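You operate a simulated robot arm through the tools that you are given. There is no shell and no other tool. Be economical: measure what you need, move in short steps, check, and stop when the job is done.

Carry out the task below with a simulated two-armed robot. There is one attempt and no reset: what you move stays moved.

Task
Move the finished teal arc to the fan rack and load the small orange arc.
Fine: hold lever off, slide the lid back; new arc in the silver fixture, pull the lid shut, hold lever on. Where these are worked on the way, their far stop is far enough and under half their travel is too little: hold lever.

It is judged by the outcome, as a careful person would: the job done as asked, and still so three seconds after it is handed in. It fails if anything else is knocked over, pushed out of place, dropped, spilled or broken. Lids that push on must go on centred and level and be pressed home; caps that screw on are set level and turned clockwise until they are tight.

Robot
Two 6-joint arms with two-finger grippers on one trunk, on a base that drives. Base frame: it is fixed to the floor where the robot stands at the start and does not move with it; the origin is under the middle of the robot, x ahead of it, y to its left, z up. Readings come in m, degrees, newtons and seconds.
The left shoulder is at the start at [0.07, 0.148, 1.467], the right one opposite. With the tool pointing down near the work surface each hand reaches from about 0.36 to 0.62 m from the robot's upright axis, wherever it stands, measured 20 degrees to its own side. Places, roughly: hold lever [0.7, 0, 1]; slotted lid [0.7, 0.4, 1]; top of the fan rack [1, -0.3, 0.9]; top of the silver fixture [0.6, 0.6, 0.9]. Payload 2.45 kg a hand.
The TCP of each hand is the grasp point between the finger pads, 0.03 m short of the fingertips. In the tool frame z runs along the fingers and y along their closing line. The gripper opens to 0.106 m. The gripper's body begins 0.079 m behind the TCP.
Orientation is that of the tool frame in the base frame, as [roll, pitch, yaw] about the fixed x, y, z axes, in that order (R = Rz(yaw) Ry(pitch) Rx(roll)). With the fingers straight down and closing along the base's y, the tool's x points along the base's -x, its y along +y and its z along -z.

Tools
- The arms move only by the tool arm_command. It takes "left_deltas", "right_deltas" or both (then of equal length, played together; a hand with none holds still); each is text: rows parted by semicolons, each of 7 numbers parted by spaces: the opening, from 0 (shut) to 1 (fully open), then the shift along the tool's x, y, z in units of 400 mm (1.0 is 400 mm), then the turn, a rotation vector about the tool's x, y, z in units of 60 degrees (1.0 is 60 degrees). In form: jaw tx ty tz ax ay az; .... A call has 1 to 20 rows; each row is the pose to reach, as a shift and turn from the pose commanded when the call began, along the tool's axes at that moment. A call with a number of a shift or a turn outside -1 to 1 is refused whole. Rows are played at 5 a second. More than 0.05 m and 8.6 degrees between two rows, or a gripper value outside its range, and nothing of the call is played. A pose out of reach is approached as far as the arm can. The call stops where the force on the tool passes 50 N (or 10 N more than at its start, if that is more) or the arm is blocked; 0.2 s more then pass. The fingers move at their own pace (about 0.072 m/s each) and stop on an object; they squeeze with about 30 N. The grip force told is the motor's: it shows also when the fingers shut on nothing. Time passes only in rows, and 0.2 s behind the last, so rows that repeat a pose let the fingers close. The reply holds the time, the measured pose of the TCP, the force on the tool along the base axes, the opening and the grip force, in the units named above and with some noise, with the torque about the TCP (base axes, N m) and any sound that the robot's microphone picked up.
- Cameras (640 x 400 px; columns grow to the right, rows downward): "scene" is now at [0.1198, 0.0247, 1.6716]; the picture's right is [0.33, -0.94, 0.00], its down [-0.75, -0.26, -0.60] and it looks along [0.57, 0.20, -0.80] (base axes); focal length 270 px, centre (320, 200). "left" rides on the left gripper at [0.076, 0.002, -0.106] in its tool frame; the picture's right is [-0.02, 1.00, 0.00], its down [-0.78, -0.02, -0.62] and it looks along [-0.62, -0.01, 0.78] (tool axes); focal length 247 px, centre (320, 200). "right" rides on the right gripper at [0.077, -0.002, -0.106] in its tool frame; the picture's right is [0.02, 1.00, 0.00], its down [-0.78, 0.02, -0.62] and it looks along [-0.62, 0.01, 0.78] (tool axes); focal length 247 px, centre (320, 200). There is no depth. A picture from a camera that has moved, and an enlarged one, comes with that camera's place and axes in the base frame and with its lens.
- capture(camera): a new picture of that camera. No time passes.
- lift_body(by): slides the trunk up (or, below 0, down) by that many m; the arms and the scene camera ride with it, the base frame stays. It gives what a move gives, with no picture.
- roll_base(legs): drives the robot by 1 to 6 legs, each [ahead, left, turn to the left] in m, m and degrees, along the robot's own axes; the way and the turn of a leg run together, so that a leg with both is an arc; at most 1.5 m and 180 degrees a leg. The arms and the cameras ride along, it lands a little off, and it stops where it bumps. It gives what a move gives.
- head_to(pan, tilt): turns the head with the scene camera to pan (to the left, within 86 degrees either way) and tilt (down, from -29 to 69), counted from straight ahead of the robot. It gives what a move gives.
- close_up(camera, box): a new picture of the part [left, top, right, bottom] of that camera's present view, enlarged. No time passes.
- close_job(): hands the job in; it is judged then, once.

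Go step by step. Nothing tells you exact positions but the pictures and the camera data: compare them with the known pose of the tool, close in by small moves and look again before you grip or let go. The budget is 120 turns and 108 pictures, counting those below and the enlarged ones. Unless the task says otherwise, let go and move clear before handing in.

The tools are called as a command line: name --argument value ..., lists and objects as JSON in quotes. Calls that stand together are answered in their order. arm_command: Moves the arms, as the interface text tells. Its arguments: {"type":"object","properties":{"left_deltas":{"type":"string"},"right_deltas":{"type":"string"}},"required":[]} The other tools are called the same way: lift_body (by) slides the trunk up or down; roll_base (legs) drives the base; head_to (pan, tilt) turns the head that bears the scene camera; capture (camera) takes a picture; close_up (camera, box) takes an enlarged picture of a part of a camera's view; close_job () hands the job in.

At the start:

```text
time: 0.0
left_tool_pos: [0.4769, 0.3538, 1.2216]
left_ee_rot: [-179.9, 0.1, 180.0]
left_wrist_force: [-0.6, 0.2, 0.3]
left_moment: [0.0, -0.01, 0.0]
left_grip_width: 0.1062
left_grip_force: 0.1
right_tool_pos: [0.5889, -0.1282, 1.164]
right_ee_rot: [-179.9, 0.1, -179.9]
right_wrist_force: [-0.5, 0.6, 0.5]
right_moment: [0.02, -0.02, 0.04]
right_grip_width: 0.106
right_grip_force: 0.0
trunk travel left (down, up): [-0.94, 0.0]
robot x, y, heading: [0.0003, 0.0035, -0.0]
head pan, tilt: [19.2, 53.0]
```

scene: 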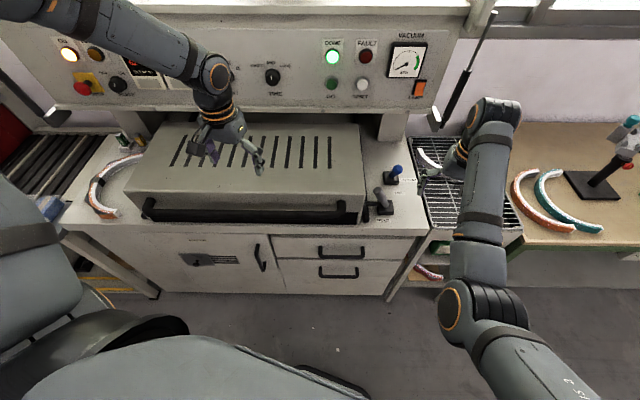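
right: 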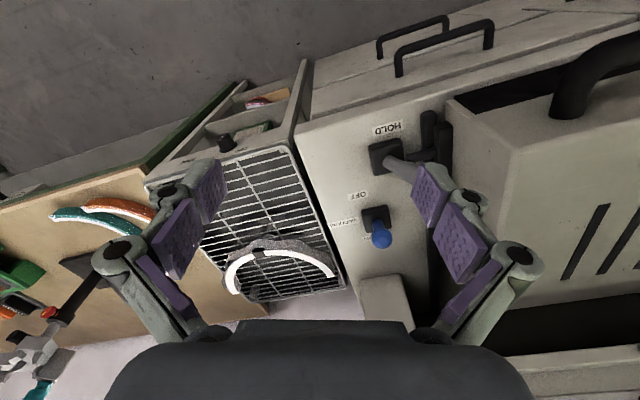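
left: 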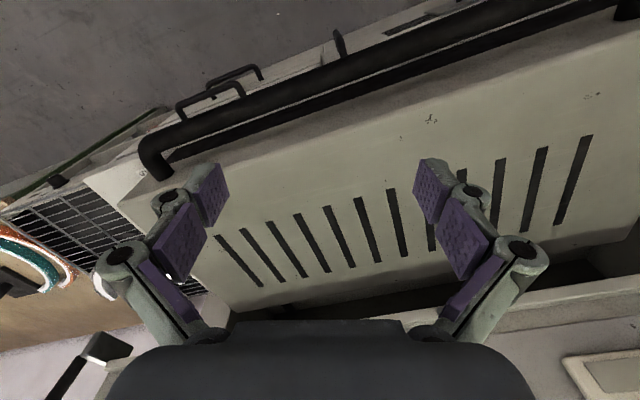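

I see an oven-like machine with a slotted lid, two small levers on its right, a wire rack, and a bench with an orange and a teal arc. I'll look closer at the parts first.

close_up --camera "scene" --box '[340, 120, 540, 245]'

close_up --camera "scene" --box '[40, 110, 400, 335]'

close_up --camera "right" --box '[180, 90, 480, 310]'

close_up --camera "scene" --box '[500, 110, 640, 250]'

```text
3.20 times, centred on (440, 182) of scene
camera zoom: at [0.1198, 0.0247, 1.6716], right [0.33, -0.94, 0.0], down [-0.75, -0.26, -0.6], along [0.57, 0.2, -0.8], focal length 864 px, centre (-64, 256)
```

zoom: 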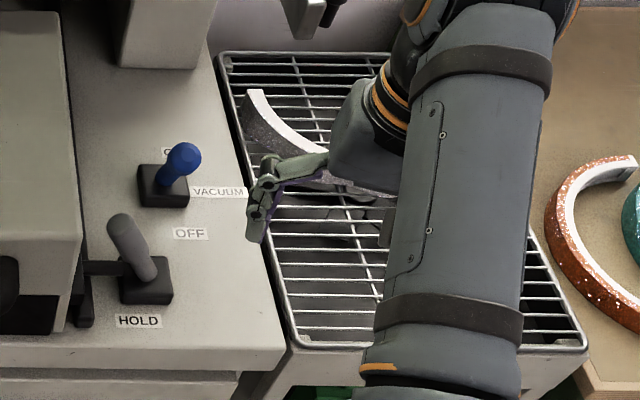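

```text
1.78 times, centred on (220, 222) of scene
camera zoom: at [0.1198, 0.0247, 1.6716], right [0.33, -0.94, 0.0], down [-0.75, -0.26, -0.6], along [0.57, 0.2, -0.8], focal length 480 px, centre (498, 160)
```

zoom: 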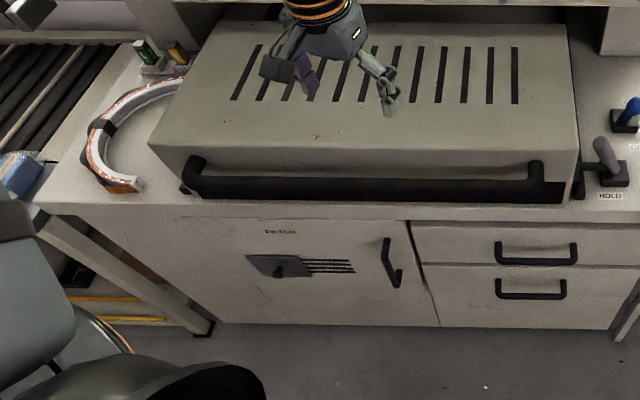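

```text
1.82 times, centred on (330, 200) of right
camera zoom: at [0.5121, -0.1309, 1.2717], right [-0.02, 1.0, 0.0], down [0.78, 0.02, 0.62], along [0.62, 0.01, -0.78], focal length 449 px, centre (302, 200)
```

zoom: 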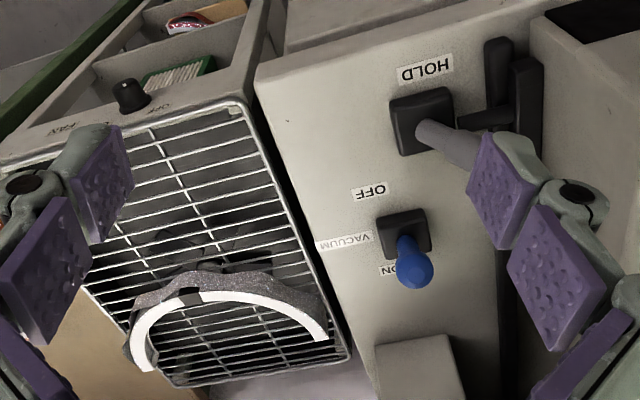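

```text
2.86 times, centred on (570, 180) of scene
camera zoom: at [0.1198, 0.0247, 1.6716], right [0.33, -0.94, 0.0], down [-0.75, -0.26, -0.6], along [0.57, 0.2, -0.8], focal length 772 px, centre (-394, 257)
```

zoom: 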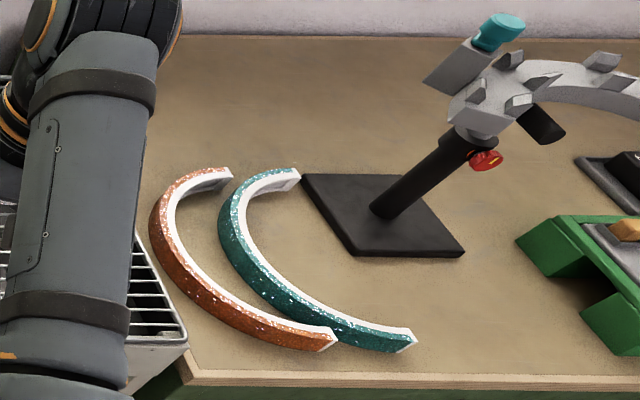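

The machine is turned about 20° to the left of my axes. I'll pan around to see the obstacles, the left arc and what lies under the rack.

head_to --pan 60 --tilt 45

capture --camera "scene"

head_to --pan -35 --tilt 45

capture --camera "scene"

```text
time: 1.1
left_tool_pos: [0.4769, 0.3549, 1.2205]
left_ee_rot: [-179.8, 0.1, 179.9]
left_wrist_force: [0.1, -0.4, -0.3]
left_moment: [-0.03, -0.01, 0.01]
left_grip_width: 0.1059
left_grip_force: 0.0
right_tool_pos: [0.5905, -0.1294, 1.1643]
right_ee_rot: [-179.9, 0.0, -179.9]
right_wrist_force: [0.7, 0.5, 0.0]
right_moment: [-0.02, 0.0, 0.02]
right_grip_width: 0.1064
right_grip_force: 0.0
trunk travel left (down, up): [-0.94, 0.0]
robot x, y, heading: [0.0002, 0.0015, -0.2]
head pan, tilt: [60.0, 45.0]
```

```text
100 pictures are left
camera scene: at [0.0906, 0.0706, 1.6825], right [0.87, -0.5, 0.0], down [-0.35, -0.61, -0.71], along [0.35, 0.61, -0.71], focal length 270 px, centre (320, 200)
```

scene: 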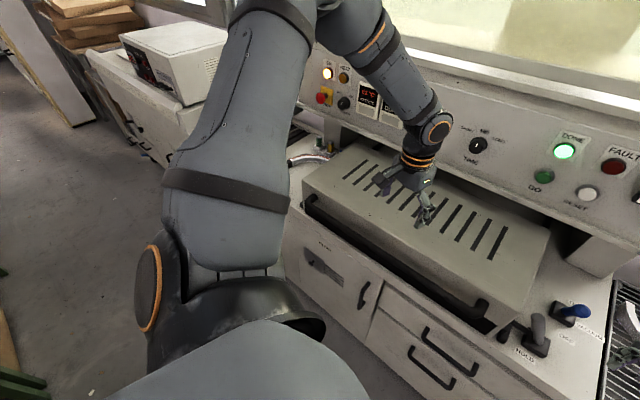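

```text
time: 2.8
left_tool_pos: [0.4763, 0.3547, 1.2207]
left_ee_rot: [-180.0, 0.2, 180.0]
left_wrist_force: [0.8, 0.5, -0.4]
left_moment: [-0.02, -0.01, -0.04]
left_grip_width: 0.106
left_grip_force: 0.0
right_tool_pos: [0.5896, -0.1284, 1.166]
right_ee_rot: [-180.0, 0.1, -180.0]
right_wrist_force: [-0.3, 0.7, 0.6]
right_moment: [-0.01, -0.01, 0.0]
right_grip_width: 0.1062
right_grip_force: 0.1
trunk travel left (down, up): [-0.94, 0.0]
robot x, y, heading: [0.0003, 0.0003, -0.2]
head pan, tilt: [-35.0, 45.0]
```

```text
99 pictures are left
camera scene: at [0.1165, -0.0463, 1.6825], right [-0.57, -0.82, 0.0], down [-0.58, 0.41, -0.71], along [0.58, -0.41, -0.71], focal length 270 px, centre (320, 200)
```

scene: 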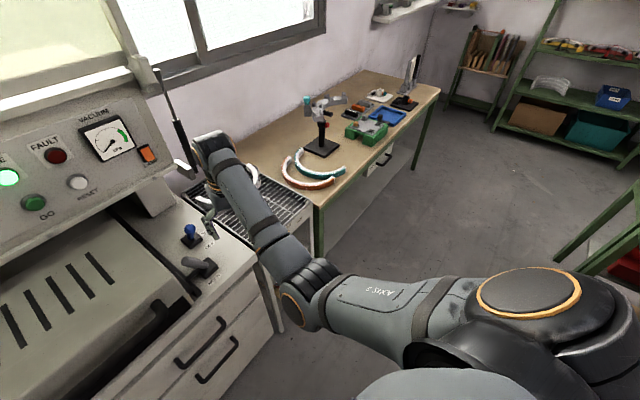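

Layout estimate: machine yaw ≈19°, hold lever near (0.73, 0.0, 0.93), and the lid handle bar runs (0.42,0.71)–(0.64,0.08). I'll turn square to the machine, move slightly nearer and look again.

roll_base --legs '[[0, 0, 19.3], [0.1, 0, 0]]'

arm_command --right_deltas "1 0.1 -0.1 0 0 0 0; 1 0.2 -0.2 0 0 0 0; 1 0.3 -0.3 0 0 0 0" --left_deltas "1 0.08 0 -0.1 0 0 0; 1 0.16 0 -0.2 0 0 0; 1 0.16 0 -0.2 0 0 0"

head_to --pan 0 --tilt 55

capture --camera "scene"

capture --camera "right"

```text
time: 5.0
left_tool_pos: [0.4242, 0.5221, 1.2234]
left_ee_rot: [-179.9, 0.4, -160.8]
left_wrist_force: [-0.7, 0.1, -0.7]
left_moment: [0.02, -0.09, -0.01]
left_grip_width: 0.1064
left_grip_force: 0.0
right_tool_pos: [0.6883, 0.1034, 1.1677]
right_ee_rot: [-180.0, 0.5, -160.8]
right_wrist_force: [-1.0, -0.3, 0.5]
right_moment: [0.01, -0.07, 0.01]
right_grip_width: 0.1061
right_grip_force: 0.2
trunk travel left (down, up): [-0.94, 0.0]
robot x, y, heading: [0.0947, 0.0301, 19.3]
head pan, tilt: [-35.0, 45.0]
```

```text
refused: row 1 steps farther than a row can; nothing moved
```

```text
time: 6.0
left_tool_pos: [0.431, 0.5243, 1.22]
left_ee_rot: [-179.9, 0.0, -160.7]
left_wrist_force: [-0.3, -0.4, 0.6]
left_moment: [0.0, 0.02, -0.02]
left_grip_width: 0.1061
left_grip_force: 0.2
right_tool_pos: [0.6956, 0.1062, 1.1636]
right_ee_rot: [-180.0, 0.2, -160.8]
right_wrist_force: [-0.1, -0.2, 0.8]
right_moment: [0.0, 0.0, 0.0]
right_grip_width: 0.106
right_grip_force: 0.1
trunk travel left (down, up): [-0.94, 0.0]
robot x, y, heading: [0.0984, 0.0338, 19.4]
head pan, tilt: [0.0, 55.0]
```

```text
98 pictures are left
camera scene: at [0.212, 0.0743, 1.6689], right [0.33, -0.94, 0.0], down [-0.77, -0.27, -0.57], along [0.54, 0.19, -0.82], focal length 270 px, centre (320, 200)
```

scene: 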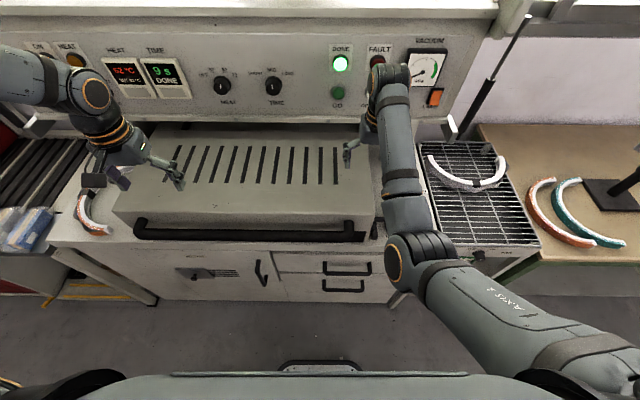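

```text
97 pictures are left
camera right: at [0.6228, 0.0788, 1.2711], right [-0.35, 0.94, 0.0], down [0.73, 0.27, 0.62], along [0.58, 0.22, -0.78], focal length 247 px, centre (320, 200)
```

right: 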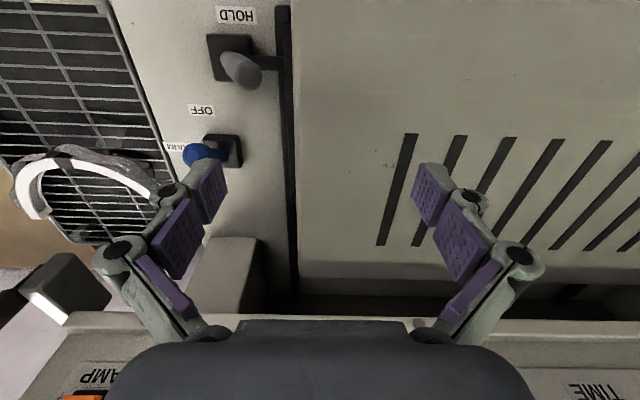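

Next I'll shift the right hand off the lever to see it clearly.

arm_command --right_deltas "1 0.08 -0.08 0 0 0 0; 1 0.16 -0.16 0 0 0 0; 1 0.24 -0.24 0 0 0 0; 1 0.26 -0.32 0 0 0 0"

capture --camera "right"

close_up --camera "scene" --box '[320, 130, 480, 260]'

```text
time: 7.0
left_tool_pos: [0.4287, 0.5227, 1.2224]
left_ee_rot: [-179.9, 0.1, -160.8]
left_wrist_force: [0.8, 0.1, -1.0]
left_moment: [0.01, 0.0, -0.01]
left_grip_width: 0.1063
left_grip_force: 0.1
right_tool_pos: [0.667, -0.0412, 1.1009]
right_ee_rot: [179.9, 0.3, -160.8]
right_wrist_force: [-0.9, 0.8, -0.3]
right_moment: [0.01, 0.01, -0.02]
right_grip_width: 0.1061
right_grip_force: 0.0
right hand out of reach, approached as far as the arm can: row 1, 2, 3, 4
trunk travel left (down, up): [-0.94, 0.0]
robot x, y, heading: [0.0979, 0.0337, 19.2]
head pan, tilt: [0.0, 55.0]
```

```text
96 pictures are left
camera right: at [0.5939, -0.0687, 1.2084], right [-0.35, 0.94, 0.0], down [0.73, 0.27, 0.63], along [0.59, 0.22, -0.78], focal length 247 px, centre (320, 200)
```

right: 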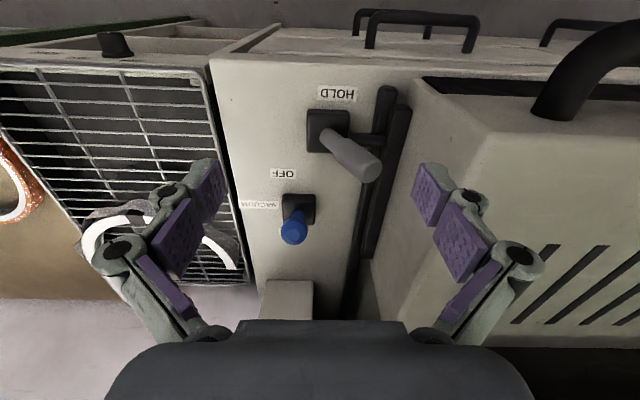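

```text
3.08 times, centred on (400, 195) of scene
camera zoom: at [0.2097, 0.0705, 1.6692], right [0.33, -0.94, 0.0], down [-0.77, -0.27, -0.57], along [0.54, 0.19, -0.82], focal length 831 px, centre (74, 215)
```

zoom: 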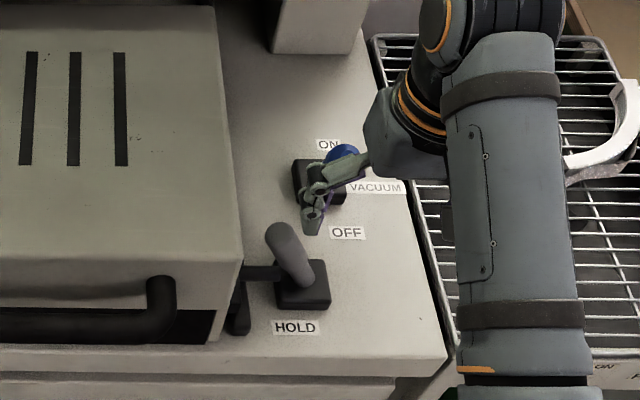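

The hold lever leans left toward the lid (tip ≈(0.71,0.03,0.98), base ≈(0.718,-0.008,0.90)). The lid's right side sits about 5 cm left of it, so I'll push the lever right with closed fingers turned edge-on, and first turn the gripper high up.

arm_command --right_deltas "0.5 0 0 0 0 0 -0.14; 0 0 0 0 0 0 -0.28; 0 0 0 0 0 0 -0.42; 0 0 0 0 0 0 -0.56; 0 0 0 0 0 0 -0.7; 0 0 0 0 0 0 -0.84; 0 0 0 0 0 0 -0.98"

arm_command --right_deltas "0 0 0 0 0 0 -0.13; 0 0 0 0 0 0 -0.26; 0 0 0 0 0 0 -0.39; 0 0 0 0 0 0 -0.52"

roll_base --legs '[[0.07, 0, 0]]'

capture --camera "scene"

capture --camera "right"

```text
time: 8.6
left_tool_pos: [0.4281, 0.5247, 1.2203]
left_ee_rot: [-179.9, 0.0, -160.7]
left_wrist_force: [0.0, -0.9, -0.6]
left_moment: [-0.04, 0.0, -0.01]
left_grip_width: 0.1058
left_grip_force: 0.0
right_tool_pos: [0.6704, -0.0357, 1.104]
right_ee_rot: [-179.8, 0.1, -101.9]
right_wrist_force: [-0.1, -1.3, -0.1]
right_moment: [0.03, -0.01, 0.01]
right_grip_width: 0.0002
right_grip_force: 28.9
trunk travel left (down, up): [-0.94, 0.0]
robot x, y, heading: [0.0951, 0.034, 19.3]
head pan, tilt: [0.0, 55.0]
```

```text
time: 9.6
left_tool_pos: [0.4292, 0.5238, 1.2207]
left_ee_rot: [-180.0, 0.1, -160.8]
left_wrist_force: [-0.4, 0.0, 0.5]
left_moment: [0.02, 0.02, 0.01]
left_grip_width: 0.1061
left_grip_force: 0.1
right_tool_pos: [0.6694, -0.0364, 1.1035]
right_ee_rot: [-179.7, -0.1, -70.7]
right_wrist_force: [0.3, -0.4, -0.4]
right_moment: [0.03, -0.01, -0.01]
right_grip_width: 0.0
right_grip_force: 28.5
trunk travel left (down, up): [-0.94, 0.0]
robot x, y, heading: [0.0954, 0.0349, 19.3]
head pan, tilt: [0.0, 55.0]
```

```text
time: 10.6
left_tool_pos: [0.4858, 0.5437, 1.2243]
left_ee_rot: [-179.9, 0.4, -160.9]
left_wrist_force: [-0.7, -0.3, -0.2]
left_moment: [0.02, -0.08, -0.01]
left_grip_width: 0.106
left_grip_force: 0.0
right_tool_pos: [0.7274, -0.0166, 1.1067]
right_ee_rot: [-179.3, -0.1, -70.9]
right_wrist_force: [-0.6, -0.1, -0.2]
right_moment: [0.03, -0.09, -0.01]
right_grip_width: 0.0002
right_grip_force: 28.7
trunk travel left (down, up): [-0.94, 0.0]
robot x, y, heading: [0.1614, 0.0557, 19.2]
head pan, tilt: [0.0, 55.0]
```

```text
94 pictures are left
camera scene: at [0.2634, 0.0919, 1.6702], right [0.33, -0.94, 0.0], down [-0.77, -0.27, -0.58], along [0.55, 0.19, -0.81], focal length 270 px, centre (320, 200)
```

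scene: 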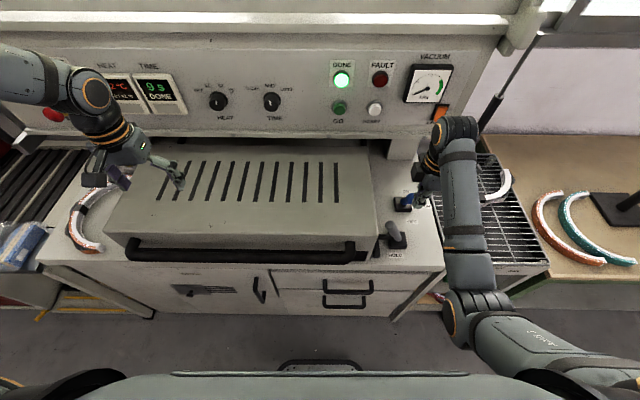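

```text
93 pictures are left
camera right: at [0.7517, -0.0892, 1.2145], right [-0.94, -0.35, -0.01], down [-0.28, 0.73, 0.62], along [-0.21, 0.59, -0.78], focal length 247 px, centre (320, 200)
```

right: 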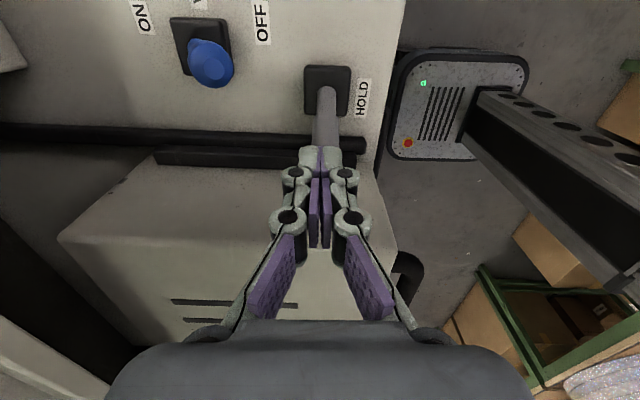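

The gap between the lid and the lever is tight, so I'll grip the lever fore-and-aft instead, which lets it pivot between the pads. I'll line up above it, open half way and check.

arm_command --right_deltas "0.55 -0.05 0 0 0 0 0; 0.55 -0.105 0 0.05 0 0 0; 0.55 -0.105 0 0.14 0 0 0; 0.55 -0.105 0 0.14 0 0 0"

capture --camera "right"

close_up --camera "scene" --box '[340, 150, 480, 270]'

```text
time: 11.6
left_tool_pos: [0.4968, 0.548, 1.2197]
left_ee_rot: [-179.9, -0.2, -160.8]
left_wrist_force: [0.5, 0.3, -0.1]
left_moment: [0.02, 0.01, 0.01]
left_grip_width: 0.1061
left_grip_force: 0.1
right_tool_pos: [0.7229, 0.0268, 1.045]
right_ee_rot: [-179.9, 0.1, -70.9]
right_wrist_force: [0.2, -0.1, -0.3]
right_moment: [0.03, 0.01, -0.01]
right_grip_width: 0.0582
right_grip_force: 0.1
trunk travel left (down, up): [-0.94, 0.0]
robot x, y, heading: [0.1594, 0.062, 19.2]
head pan, tilt: [0.0, 55.0]
```

```text
92 pictures are left
camera right: at [0.7476, -0.0464, 1.1521], right [-0.94, -0.35, 0.0], down [-0.27, 0.73, 0.62], along [-0.22, 0.58, -0.78], focal length 247 px, centre (320, 200)
```

right: 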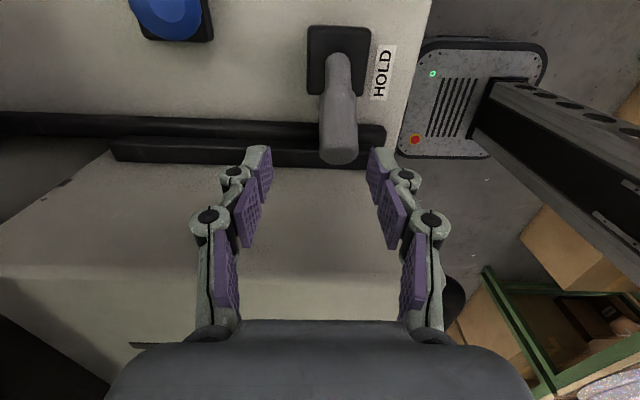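

```text
3.33 times, centred on (410, 210) of scene
camera zoom: at [0.2792, 0.0969, 1.6688], right [0.33, -0.94, 0.0], down [-0.77, -0.27, -0.57], along [0.54, 0.19, -0.82], focal length 900 px, centre (20, 167)
```

zoom: 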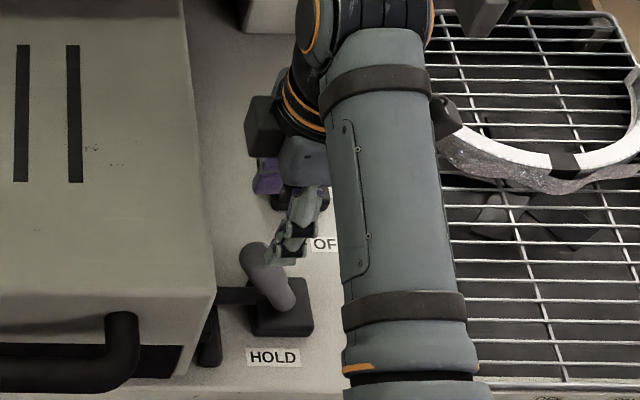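

The lever tip is about 18 mm nearer me than the grasp centre. I'll shift, lower and close.

arm_command --right_deltas "0.55 0 0.045 0 0 0 0; 0.55 0 0.045 0.1 0 0 0; 0.55 0 0.045 0.185 0 0 0; 0.55 0 0.045 0.185 0 0 0"

capture --camera "right"

```text
time: 12.6
left_tool_pos: [0.4941, 0.5479, 1.2223]
left_ee_rot: [-179.9, 0.1, -160.8]
left_wrist_force: [-0.1, -0.4, -0.5]
left_moment: [0.0, -0.02, 0.01]
left_grip_width: 0.1062
left_grip_force: 0.1
right_tool_pos: [0.7039, 0.0201, 0.9726]
right_ee_rot: [-179.6, 0.0, -70.7]
right_wrist_force: [-0.4, -0.5, 0.0]
right_moment: [0.01, -0.03, -0.01]
right_grip_width: 0.0582
right_grip_force: 0.1
trunk travel left (down, up): [-0.94, 0.0]
robot x, y, heading: [0.1632, 0.0551, 19.2]
head pan, tilt: [0.0, 55.0]
```

```text
90 pictures are left
camera right: at [0.7302, -0.0526, 1.0799], right [-0.94, -0.35, 0.0], down [-0.28, 0.73, 0.62], along [-0.21, 0.58, -0.78], focal length 247 px, centre (320, 200)
```

right: 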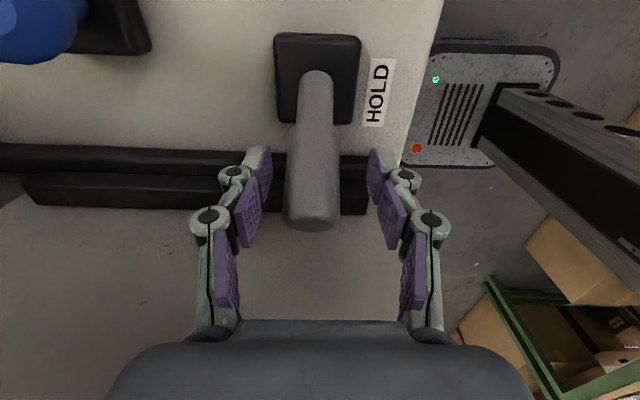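

The lever sits between the pads. I'll close and swing it right.

arm_command --right_deltas "0 0 0 0 0 0 0; 0 0 0 0 0 0 0; 0 0 0 0 0 0 0; 0 0.03 0 -0.01 0 0 0; 0 0.06 0 -0.018 0 0 0; 0 0.09 0 -0.018 0 0 0; 0 0.12 0 -0.015 0 0 0"

capture --camera "right"

```text
time: 14.2
left_tool_pos: [0.4956, 0.5523, 1.2192]
left_ee_rot: [-179.7, -0.1, -160.8]
left_wrist_force: [-0.6, 0.1, 0.1]
left_moment: [-0.03, 0.01, -0.01]
left_grip_width: 0.1063
left_grip_force: 0.1
right_tool_pos: [0.7221, -0.0219, 0.98]
right_ee_rot: [-179.5, -0.3, -70.8]
right_wrist_force: [10.1, 18.2, 9.7]
right_moment: [1.06, -0.11, -0.14]
right_grip_width: 0.0282
right_grip_force: 44.5
trunk travel left (down, up): [-0.94, 0.0]
robot x, y, heading: [0.1577, 0.0599, 19.2]
head pan, tilt: [0.0, 55.0]
```

```text
89 pictures are left
camera right: at [0.7478, -0.0937, 1.0884], right [-0.94, -0.35, -0.01], down [-0.28, 0.74, 0.62], along [-0.21, 0.58, -0.79], focal length 247 px, centre (320, 200)
```

right: 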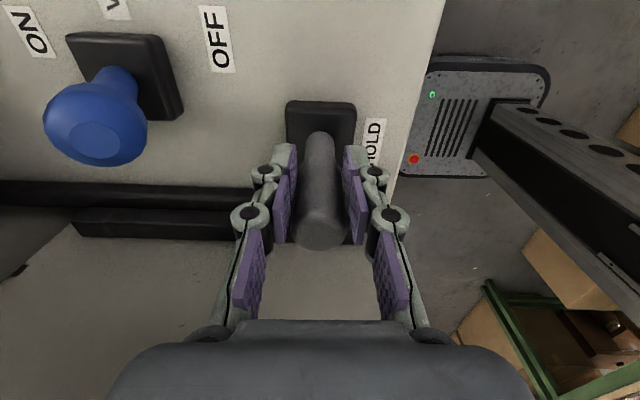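

It's moving with about 20 N. I'll keep going toward the far stop.

arm_command --right_deltas "0 0.03 0 0.005 0 0 0; 0 0.06 0 0.015 0 0 0; 0 0.09 0 0.03 0 0 0; 0 0.12 0 0.045 0 0 0; 0 0.15 0 0.06 0 0 0"

capture --camera "right"

```text
time: 15.4
left_tool_pos: [0.4955, 0.5463, 1.2205]
left_ee_rot: [180.0, 0.0, -160.8]
left_wrist_force: [1.1, -0.4, -0.4]
left_moment: [0.05, 0.02, 0.01]
left_grip_width: 0.1061
left_grip_force: 0.1
right_tool_pos: [0.7404, -0.0813, 0.9545]
right_ee_rot: [-179.7, 0.1, -70.8]
right_wrist_force: [0.5, 0.5, -0.7]
right_moment: [0.0, -0.01, -0.02]
right_grip_width: 0.0
right_grip_force: 29.1
trunk travel left (down, up): [-0.94, 0.0]
robot x, y, heading: [0.1596, 0.0536, 19.0]
head pan, tilt: [0.0, 55.0]
```

```text
88 pictures are left
camera right: at [0.7652, -0.1544, 1.0614], right [-0.94, -0.35, 0.0], down [-0.28, 0.73, 0.62], along [-0.21, 0.58, -0.78], focal length 247 px, centre (320, 200)
```

right: 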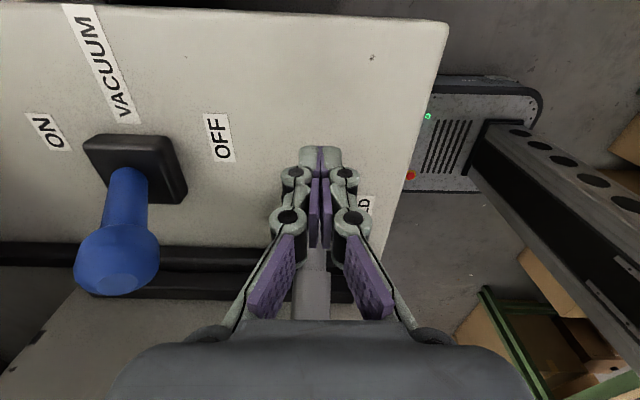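

The fingers slipped off the lever. I'll lift clear and look at how it stands now.

arm_command --right_deltas "0 0.02 0 -0.1 0 0 0; 0 0.04 0 -0.2 0 0 0; 0 0.06 0 -0.3 0 0 0"

capture --camera "right"

close_up --camera "scene" --box '[340, 150, 480, 270]'

```text
time: 16.2
left_tool_pos: [0.4948, 0.547, 1.2222]
left_ee_rot: [-180.0, 0.0, -160.8]
left_wrist_force: [-0.3, -0.2, 0.6]
left_moment: [0.0, 0.01, 0.0]
left_grip_width: 0.1058
left_grip_force: 0.0
right_tool_pos: [0.7483, -0.1057, 1.0744]
right_ee_rot: [-179.8, 0.0, -70.8]
right_wrist_force: [-0.2, 0.1, 0.3]
right_moment: [0.0, 0.0, 0.05]
right_grip_width: 0.0002
right_grip_force: 28.7
trunk travel left (down, up): [-0.94, 0.0]
robot x, y, heading: [0.1643, 0.0537, 19.1]
head pan, tilt: [0.0, 55.0]
```

```text
87 pictures are left
camera right: at [0.7735, -0.1779, 1.181], right [-0.94, -0.35, 0.0], down [-0.28, 0.73, 0.62], along [-0.21, 0.58, -0.78], focal length 247 px, centre (320, 200)
```

right: 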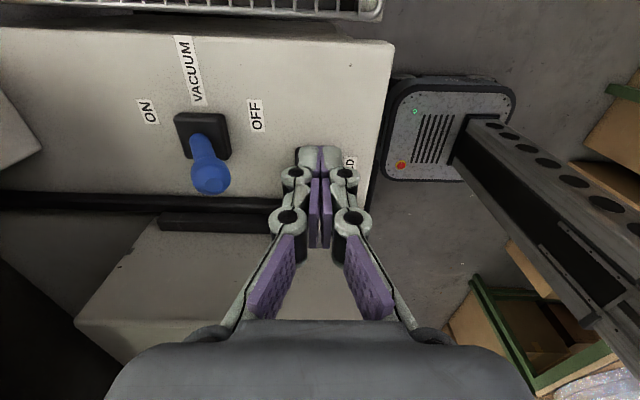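

```text
3.33 times, centred on (410, 210) of scene
camera zoom: at [0.2757, 0.0965, 1.669], right [0.33, -0.94, 0.0], down [-0.77, -0.27, -0.57], along [0.54, 0.19, -0.82], focal length 900 px, centre (20, 167)
```

zoom: 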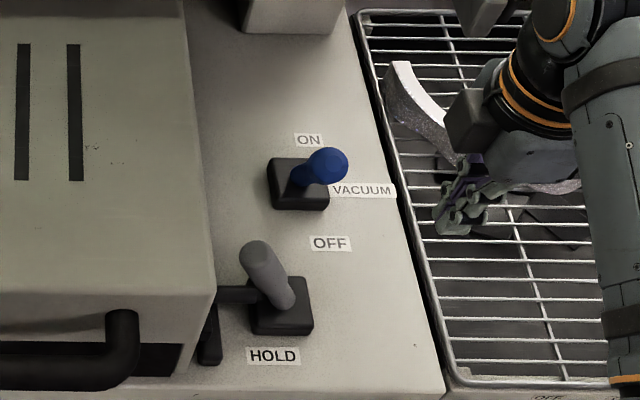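

The lever sprang back to the hold side, so it needs a positive push well past the middle. I'll turn the gripper to straddle it left-right and push it with the left finger.

arm_command --right_deltas "0.55 0 0 -0.03 0 0 0.14; 0.55 0 0 -0.03 0 0 0.28; 0.55 0 0 -0.03 0 0 0.42; 0.55 0 0 -0.03 0 0 0.56; 0.55 0 0 -0.03 0 0 0.7; 0.55 0 0 -0.03 0 0 0.84; 0.55 0 0 -0.03 0 0 0.98"

arm_command --right_deltas "0.55 0 0 0 0 0 0.13; 0.55 0 0 0 0 0 0.26; 0.55 0 0 0 0 0 0.39; 0.55 0 0 0 0 0 0.52"

arm_command --right_deltas "0.55 0 0.11 0 0 0 0; 0.55 0 0.22 0 0 0 0; 0.55 0 0.335 0 0 0 0; 0.55 0 0.335 0 0 0 0"

capture --camera "right"

```text
time: 17.8
left_tool_pos: [0.4945, 0.5461, 1.2213]
left_ee_rot: [-179.8, 0.0, -160.8]
left_wrist_force: [0.0, 0.0, -0.2]
left_moment: [0.03, -0.03, 0.01]
left_grip_width: 0.1062
left_grip_force: 0.1
right_tool_pos: [0.7489, -0.1042, 1.0864]
right_ee_rot: [-179.8, 0.2, -129.7]
right_wrist_force: [0.2, -0.3, -0.6]
right_moment: [-0.04, 0.0, -0.03]
right_grip_width: 0.0585
right_grip_force: 0.1
trunk travel left (down, up): [-0.94, 0.0]
robot x, y, heading: [0.1603, 0.054, 19.2]
head pan, tilt: [0.0, 55.0]
```

```text
time: 18.8
left_tool_pos: [0.4945, 0.5459, 1.2214]
left_ee_rot: [-179.9, 0.0, -160.8]
left_wrist_force: [-0.7, -0.2, -0.2]
left_moment: [0.03, -0.01, -0.02]
left_grip_width: 0.1061
left_grip_force: 0.0
right_tool_pos: [0.7486, -0.1046, 1.0873]
right_ee_rot: [180.0, 0.3, -160.9]
right_wrist_force: [0.5, 0.0, -0.6]
right_moment: [-0.04, -0.01, 0.0]
right_grip_width: 0.0583
right_grip_force: 0.1
trunk travel left (down, up): [-0.94, 0.0]
robot x, y, heading: [0.1635, 0.0575, 19.4]
head pan, tilt: [0.0, 55.0]
```

```text
time: 19.8
left_tool_pos: [0.4949, 0.5459, 1.2225]
left_ee_rot: [-179.9, 0.0, -160.8]
left_wrist_force: [0.0, -0.5, -1.0]
left_moment: [0.0, 0.0, 0.01]
left_grip_width: 0.1061
left_grip_force: 0.1
right_tool_pos: [0.7034, 0.0203, 1.0867]
right_ee_rot: [-180.0, 0.3, -160.8]
right_wrist_force: [0.3, -0.7, 0.2]
right_moment: [0.0, -0.02, 0.03]
right_grip_width: 0.0581
right_grip_force: 0.1
trunk travel left (down, up): [-0.94, 0.0]
robot x, y, heading: [0.1615, 0.0547, 19.1]
head pan, tilt: [0.0, 55.0]
```

```text
85 pictures are left
camera right: at [0.6306, -0.0066, 1.1933], right [-0.35, 0.94, 0.0], down [0.73, 0.27, 0.62], along [0.59, 0.22, -0.78], focal length 247 px, centre (320, 200)
```

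right: 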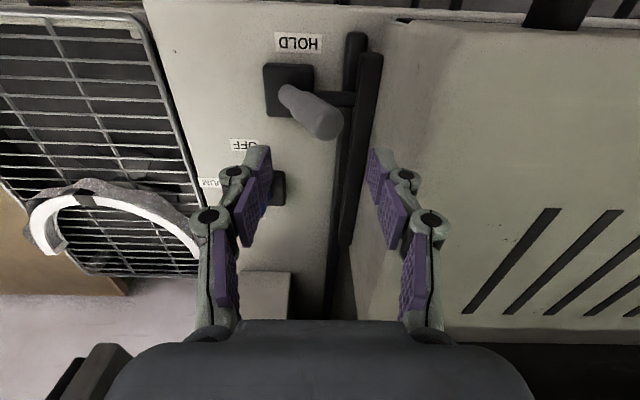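

The lever tip sits inside the finger span and the nearby bar is lower down. I'll descend 0.1 m and check.

arm_command --right_deltas "0.55 0 0 0.1 0 0 0; 0.55 0 0 0.18 0 0 0; 0.55 0 0 0.25 0 0 0; 0.55 0 0 0.25 0 0 0"

capture --camera "right"

close_up --camera "scene" --box '[340, 150, 480, 270]'

```text
time: 20.8
left_tool_pos: [0.4949, 0.5466, 1.22]
left_ee_rot: [-179.9, 0.0, -160.8]
left_wrist_force: [-0.1, 0.0, 0.7]
left_moment: [-0.04, -0.02, -0.03]
left_grip_width: 0.106
left_grip_force: 0.0
right_tool_pos: [0.7042, 0.0239, 0.9876]
right_ee_rot: [-180.0, 0.2, -160.8]
right_wrist_force: [-0.3, 0.5, 0.5]
right_moment: [0.0, 0.01, 0.0]
right_grip_width: 0.058
right_grip_force: 0.0
trunk travel left (down, up): [-0.94, 0.0]
robot x, y, heading: [0.1623, 0.0574, 19.2]
head pan, tilt: [0.0, 55.0]
```

```text
84 pictures are left
camera right: at [0.6313, -0.0039, 1.0939], right [-0.35, 0.94, 0.0], down [0.73, 0.27, 0.62], along [0.59, 0.22, -0.78], focal length 247 px, centre (320, 200)
```

right: 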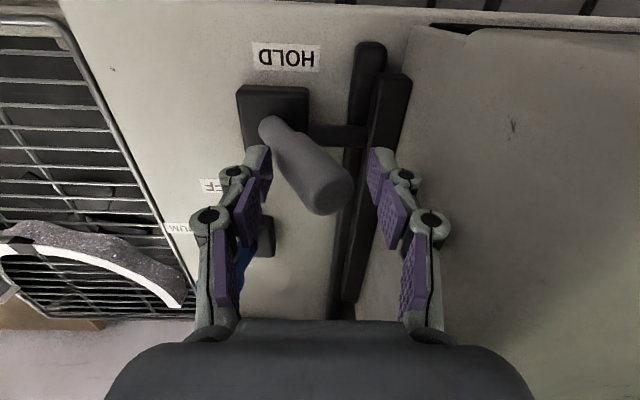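

```text
3.33 times, centred on (410, 210) of scene
camera zoom: at [0.2757, 0.0969, 1.6691], right [0.33, -0.94, 0.0], down [-0.77, -0.27, -0.57], along [0.54, 0.19, -0.82], focal length 900 px, centre (20, 167)
```

zoom: 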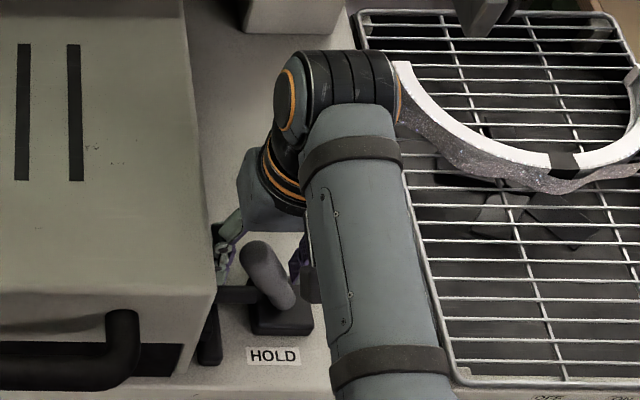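

The fingers straddle the lever. I'll sweep right, lowering a little once clear of the lid.

arm_command --right_deltas "0.55 0 -0.05 0 0 0 0; 0.55 0 -0.1 0.02 0 0 0; 0.55 0 -0.15 0.04 0 0 0; 0.55 0 -0.19 0.05 0 0 0; 0.55 0 -0.23 0.055 0 0 0; 0.55 0 -0.27 0.06 0 0 0; 0.55 0 -0.29 0.06 0 0 0"

capture --camera "right"

```text
time: 22.2
left_tool_pos: [0.4902, 0.5531, 1.2196]
left_ee_rot: [-179.8, 0.0, -160.5]
left_wrist_force: [0.5, -1.2, 0.6]
left_moment: [0.07, 0.0, -0.02]
left_grip_width: 0.1057
left_grip_force: 0.1
right_tool_pos: [0.7318, -0.0547, 0.9613]
right_ee_rot: [178.3, 0.2, -160.3]
right_wrist_force: [-3.1, 33.5, -4.7]
right_moment: [0.33, 0.0, -0.23]
right_grip_width: 0.0761
right_grip_force: 13.9
trunk travel left (down, up): [-0.94, 0.0]
robot x, y, heading: [0.1584, 0.0568, 19.6]
head pan, tilt: [0.0, 55.0]
stopped in row 6 (right hand): the force on the tool passed its limit at 54 N (the readings are from after the stop); the commanded pose is now the measured one
```

```text
82 pictures are left
camera right: at [0.66, -0.0846, 1.0686], right [-0.36, 0.93, 0.03], down [0.74, 0.26, 0.62], along [0.58, 0.24, -0.78], focal length 247 px, centre (320, 200)
```

right: 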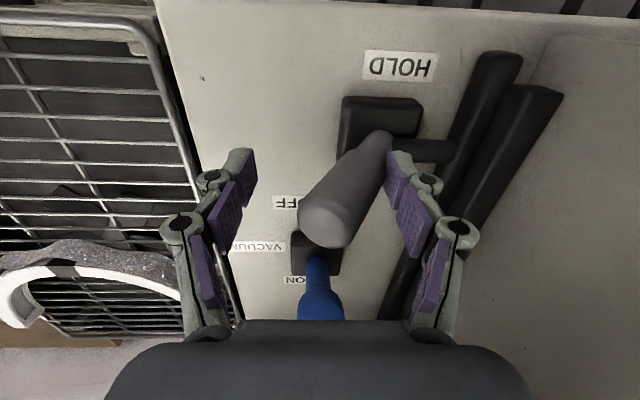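

The lever swung right and met a hard stop. I'll back off, raise, and see that it stays.

arm_command --right_deltas "0.7 0 0.04 0 0 0 0; 0.7 0 0.04 -0.1 0 0 0; 0.7 0 0.04 -0.2 0 0 0; 0.7 0 0.04 -0.3 0 0 0"

capture --camera "right"

close_up --camera "scene" --box '[340, 150, 480, 270]'

```text
time: 23.2
left_tool_pos: [0.4933, 0.5483, 1.2209]
left_ee_rot: [-179.8, 0.0, -160.7]
left_wrist_force: [0.3, 0.0, -0.7]
left_moment: [0.05, -0.02, 0.01]
left_grip_width: 0.1058
left_grip_force: 0.0
right_tool_pos: [0.7279, -0.054, 1.0803]
right_ee_rot: [178.9, -0.1, -160.4]
right_wrist_force: [-0.9, -1.2, -0.2]
right_moment: [-0.01, -0.04, -0.03]
right_grip_width: 0.0741
right_grip_force: 0.0
trunk travel left (down, up): [-0.94, 0.0]
robot x, y, heading: [0.1601, 0.0538, 19.3]
head pan, tilt: [0.0, 55.0]
```

```text
81 pictures are left
camera right: at [0.6563, -0.0834, 1.1887], right [-0.35, 0.94, 0.02], down [0.74, 0.27, 0.62], along [0.58, 0.23, -0.78], focal length 247 px, centre (320, 200)
```

right: 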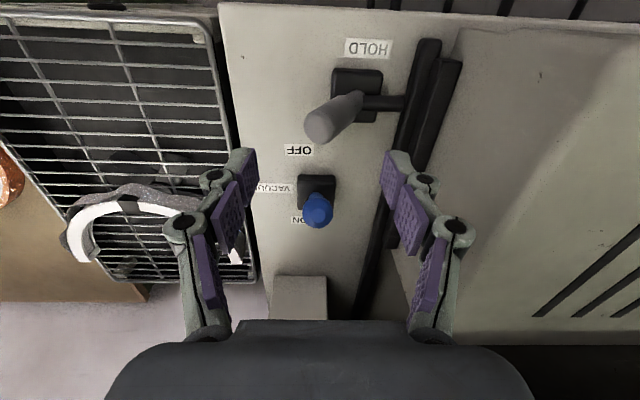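

```text
3.33 times, centred on (410, 210) of scene
camera zoom: at [0.2757, 0.0973, 1.669], right [0.33, -0.94, 0.0], down [-0.77, -0.27, -0.57], along [0.54, 0.19, -0.82], focal length 900 px, centre (20, 167)
```

zoom: 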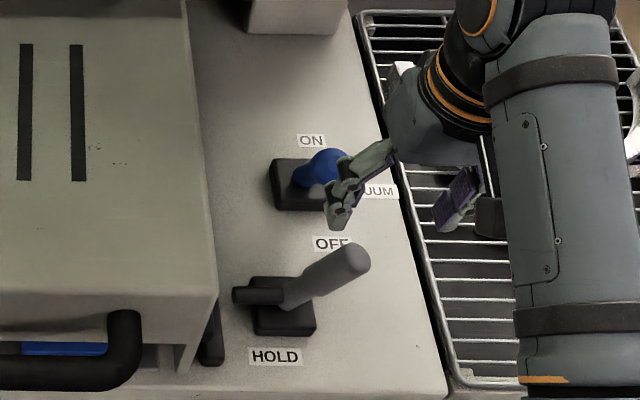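

The lever stays off and the lid is released. Next I'll bring the left hand to the middle of the lid's handle to look at it.

arm_command --left_deltas "1 0.05 -0.08 0.04 0 0 0; 1 0.1 -0.16 0.08 0 0 0; 1 0.15 -0.24 0.12 0 0 0; 1 0.216 -0.32 0.16 0 0 0; 1 0.216 -0.32 0.25 0 0 0; 1 0.216 -0.32 0.25 0 0 0"

capture --camera "left"

capture --camera "scene"

```text
time: 24.6
left_tool_pos: [0.4085, 0.4402, 1.1322]
left_ee_rot: [-179.8, 0.0, -160.7]
left_wrist_force: [0.1, 0.0, 0.6]
left_moment: [-0.01, 0.0, 0.0]
left_grip_width: 0.106
left_grip_force: 0.2
left hand out of reach, approached as far as the arm can: row 1, 2, 3, 4, 5, 6
right_tool_pos: [0.7289, -0.0522, 1.0814]
right_ee_rot: [178.9, -0.1, -160.5]
right_wrist_force: [-0.3, 0.7, 0.8]
right_moment: [0.0, 0.01, 0.02]
right_grip_width: 0.0744
right_grip_force: 0.0
trunk travel left (down, up): [-0.94, 0.0]
robot x, y, heading: [0.1599, 0.0553, 19.9]
head pan, tilt: [0.0, 55.0]
```

```text
79 pictures are left
camera left: at [0.3351, 0.4172, 1.2384], right [-0.31, 0.95, 0.0], down [0.74, 0.25, 0.62], along [0.59, 0.19, -0.78], focal length 247 px, centre (320, 200)
```

left: 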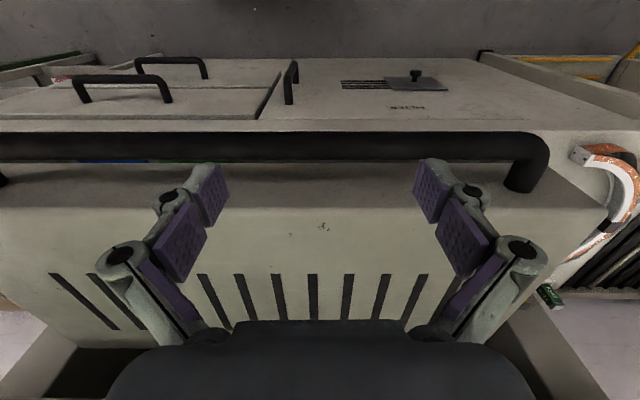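

```text
78 pictures are left
camera scene: at [0.2764, 0.0985, 1.669], right [0.33, -0.94, 0.0], down [-0.77, -0.27, -0.57], along [0.54, 0.19, -0.82], focal length 270 px, centre (320, 200)
```

scene: 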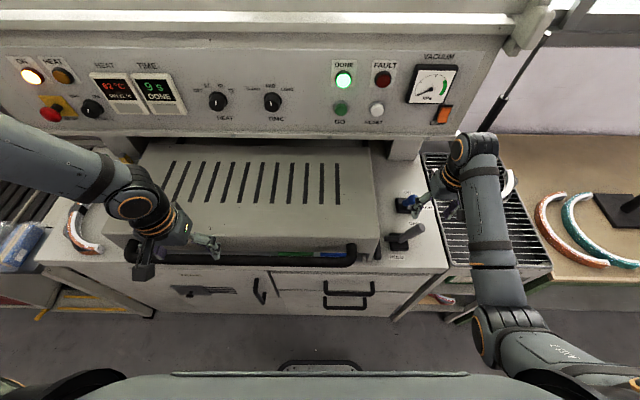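

I'll zoom on the handle to judge the gap behind the bar.

close_up --camera "left" --box '[400, 100, 640, 250]'

close_up --camera "scene" --box '[220, 210, 380, 310]'

```text
2.67 times, centred on (520, 175) of left
camera zoom: at [0.3351, 0.4172, 1.2384], right [-0.31, 0.95, 0.0], down [0.74, 0.25, 0.62], along [0.59, 0.19, -0.78], focal length 659 px, centre (-213, 267)
```

zoom: 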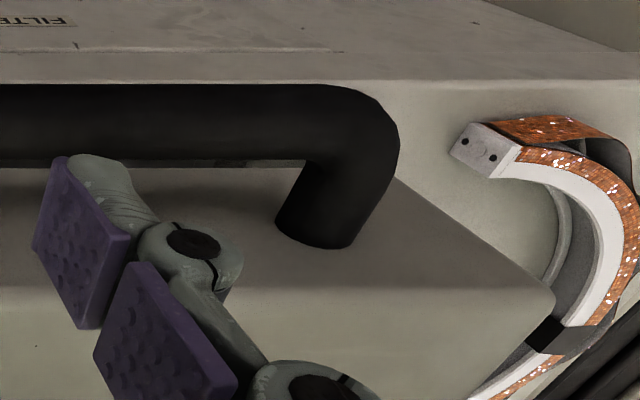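

```text
4.00 times, centred on (300, 260) of scene
camera zoom: at [0.2764, 0.0985, 1.669], right [0.33, -0.94, 0.0], down [-0.77, -0.27, -0.57], along [0.54, 0.19, -0.82], focal length 1081 px, centre (400, -40)
```

zoom: 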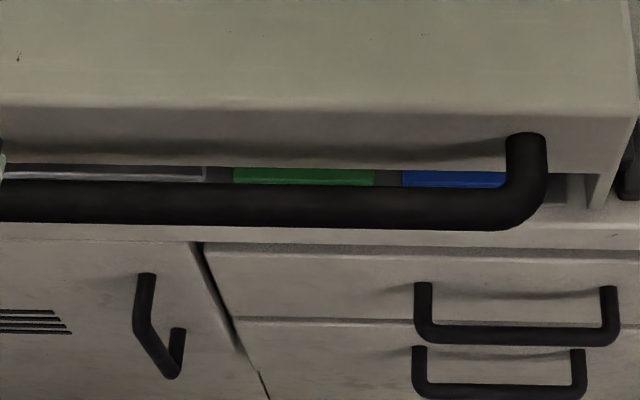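

The bar stands off the lid enough for a finger behind it (bar ≈ x' 0.59, z 0.975 in machine coordinates). I'll turn the left gripper 90° to close fore-aft.

arm_command --left_deltas "1 0 0 0 0 0 0.14; 1 0 0 0 0 0 0.28; 1 0 0 0 0 0 0.42; 1 0 0 0 0 0 0.56; 1 0 0 0 0 0 0.7; 1 0 0 0 0 0 0.84; 1 0 0 0 0 0 0.98"

arm_command --left_deltas "1 0 0 0 0 0 0.13; 1 0 0 0 0 0 0.26; 1 0 0 0 0 0 0.39; 1 0 0 0 0 0 0.51"

capture --camera "left"

```text
time: 26.2
left_tool_pos: [0.4065, 0.4397, 1.1334]
left_ee_rot: [180.0, 0.1, 140.5]
left_wrist_force: [-0.7, 0.2, -0.7]
left_moment: [-0.01, -0.01, 0.02]
left_grip_width: 0.106
left_grip_force: 0.1
right_tool_pos: [0.7277, -0.0546, 1.0815]
right_ee_rot: [178.9, -0.1, -160.5]
right_wrist_force: [0.3, 0.4, 0.4]
right_moment: [0.03, 0.0, -0.02]
right_grip_width: 0.0742
right_grip_force: 0.0
trunk travel left (down, up): [-0.94, 0.0]
robot x, y, heading: [0.1597, 0.0571, 19.4]
head pan, tilt: [0.0, 55.0]
```

```text
time: 27.2
left_tool_pos: [0.4071, 0.4386, 1.1334]
left_ee_rot: [-179.9, 0.1, 109.7]
left_wrist_force: [-0.9, 0.3, -0.3]
left_moment: [-0.01, 0.01, 0.0]
left_grip_width: 0.1063
left_grip_force: 0.0
right_tool_pos: [0.7284, -0.0538, 1.0804]
right_ee_rot: [178.9, 0.0, -160.5]
right_wrist_force: [-0.4, -0.1, 0.3]
right_moment: [-0.01, 0.02, 0.03]
right_grip_width: 0.074
right_grip_force: 0.0
trunk travel left (down, up): [-0.94, 0.0]
robot x, y, heading: [0.1611, 0.0561, 19.5]
head pan, tilt: [0.0, 55.0]
```

```text
75 pictures are left
camera left: at [0.3824, 0.5125, 1.239], right [0.95, 0.32, 0.0], down [0.25, -0.74, 0.62], along [0.2, -0.59, -0.78], focal length 247 px, centre (320, 200)
```

left: 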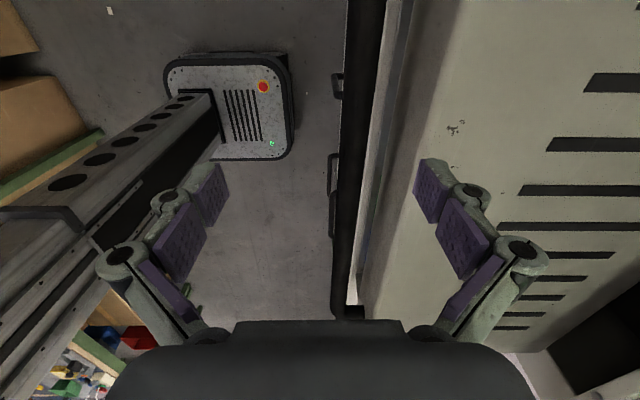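

I'll align over the bar and lower part way.

arm_command --left_deltas "0.6 0 0.065 0 0 0 0; 0.6 -0.05 0.13 0 0 0 0; 0.6 -0.1 0.13 0.07 0 0 0; 0.6 -0.16 0.13 0.14 0 0 0; 0.6 -0.16 0.13 0.22 0 0 0; 0.6 -0.16 0.13 0.22 0 0 0"

capture --camera "left"

```text
time: 28.6
left_tool_pos: [0.4048, 0.4579, 1.0755]
left_ee_rot: [179.9, 0.2, 110.0]
left_wrist_force: [0.1, -0.1, -0.3]
left_moment: [0.01, 0.01, 0.01]
left_grip_width: 0.0632
left_grip_force: 0.1
left hand out of reach, approached as far as the arm can: row 1, 2, 3, 4, 5, 6
right_tool_pos: [0.7278, -0.0541, 1.0801]
right_ee_rot: [178.9, 0.0, -160.5]
right_wrist_force: [-0.5, 0.4, 0.7]
right_moment: [0.01, 0.01, 0.02]
right_grip_width: 0.074
right_grip_force: 0.0
trunk travel left (down, up): [-0.94, 0.0]
robot x, y, heading: [0.1603, 0.0561, 19.4]
head pan, tilt: [0.0, 55.0]
```

```text
74 pictures are left
camera left: at [0.3793, 0.5311, 1.1813], right [0.95, 0.32, 0.0], down [0.25, -0.74, 0.62], along [0.2, -0.59, -0.78], focal length 247 px, centre (320, 200)
```

left: 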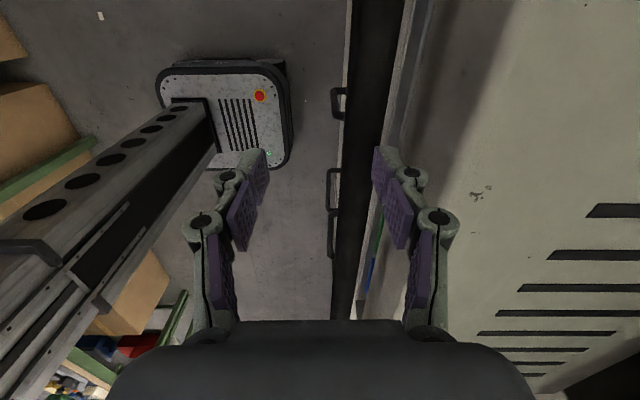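

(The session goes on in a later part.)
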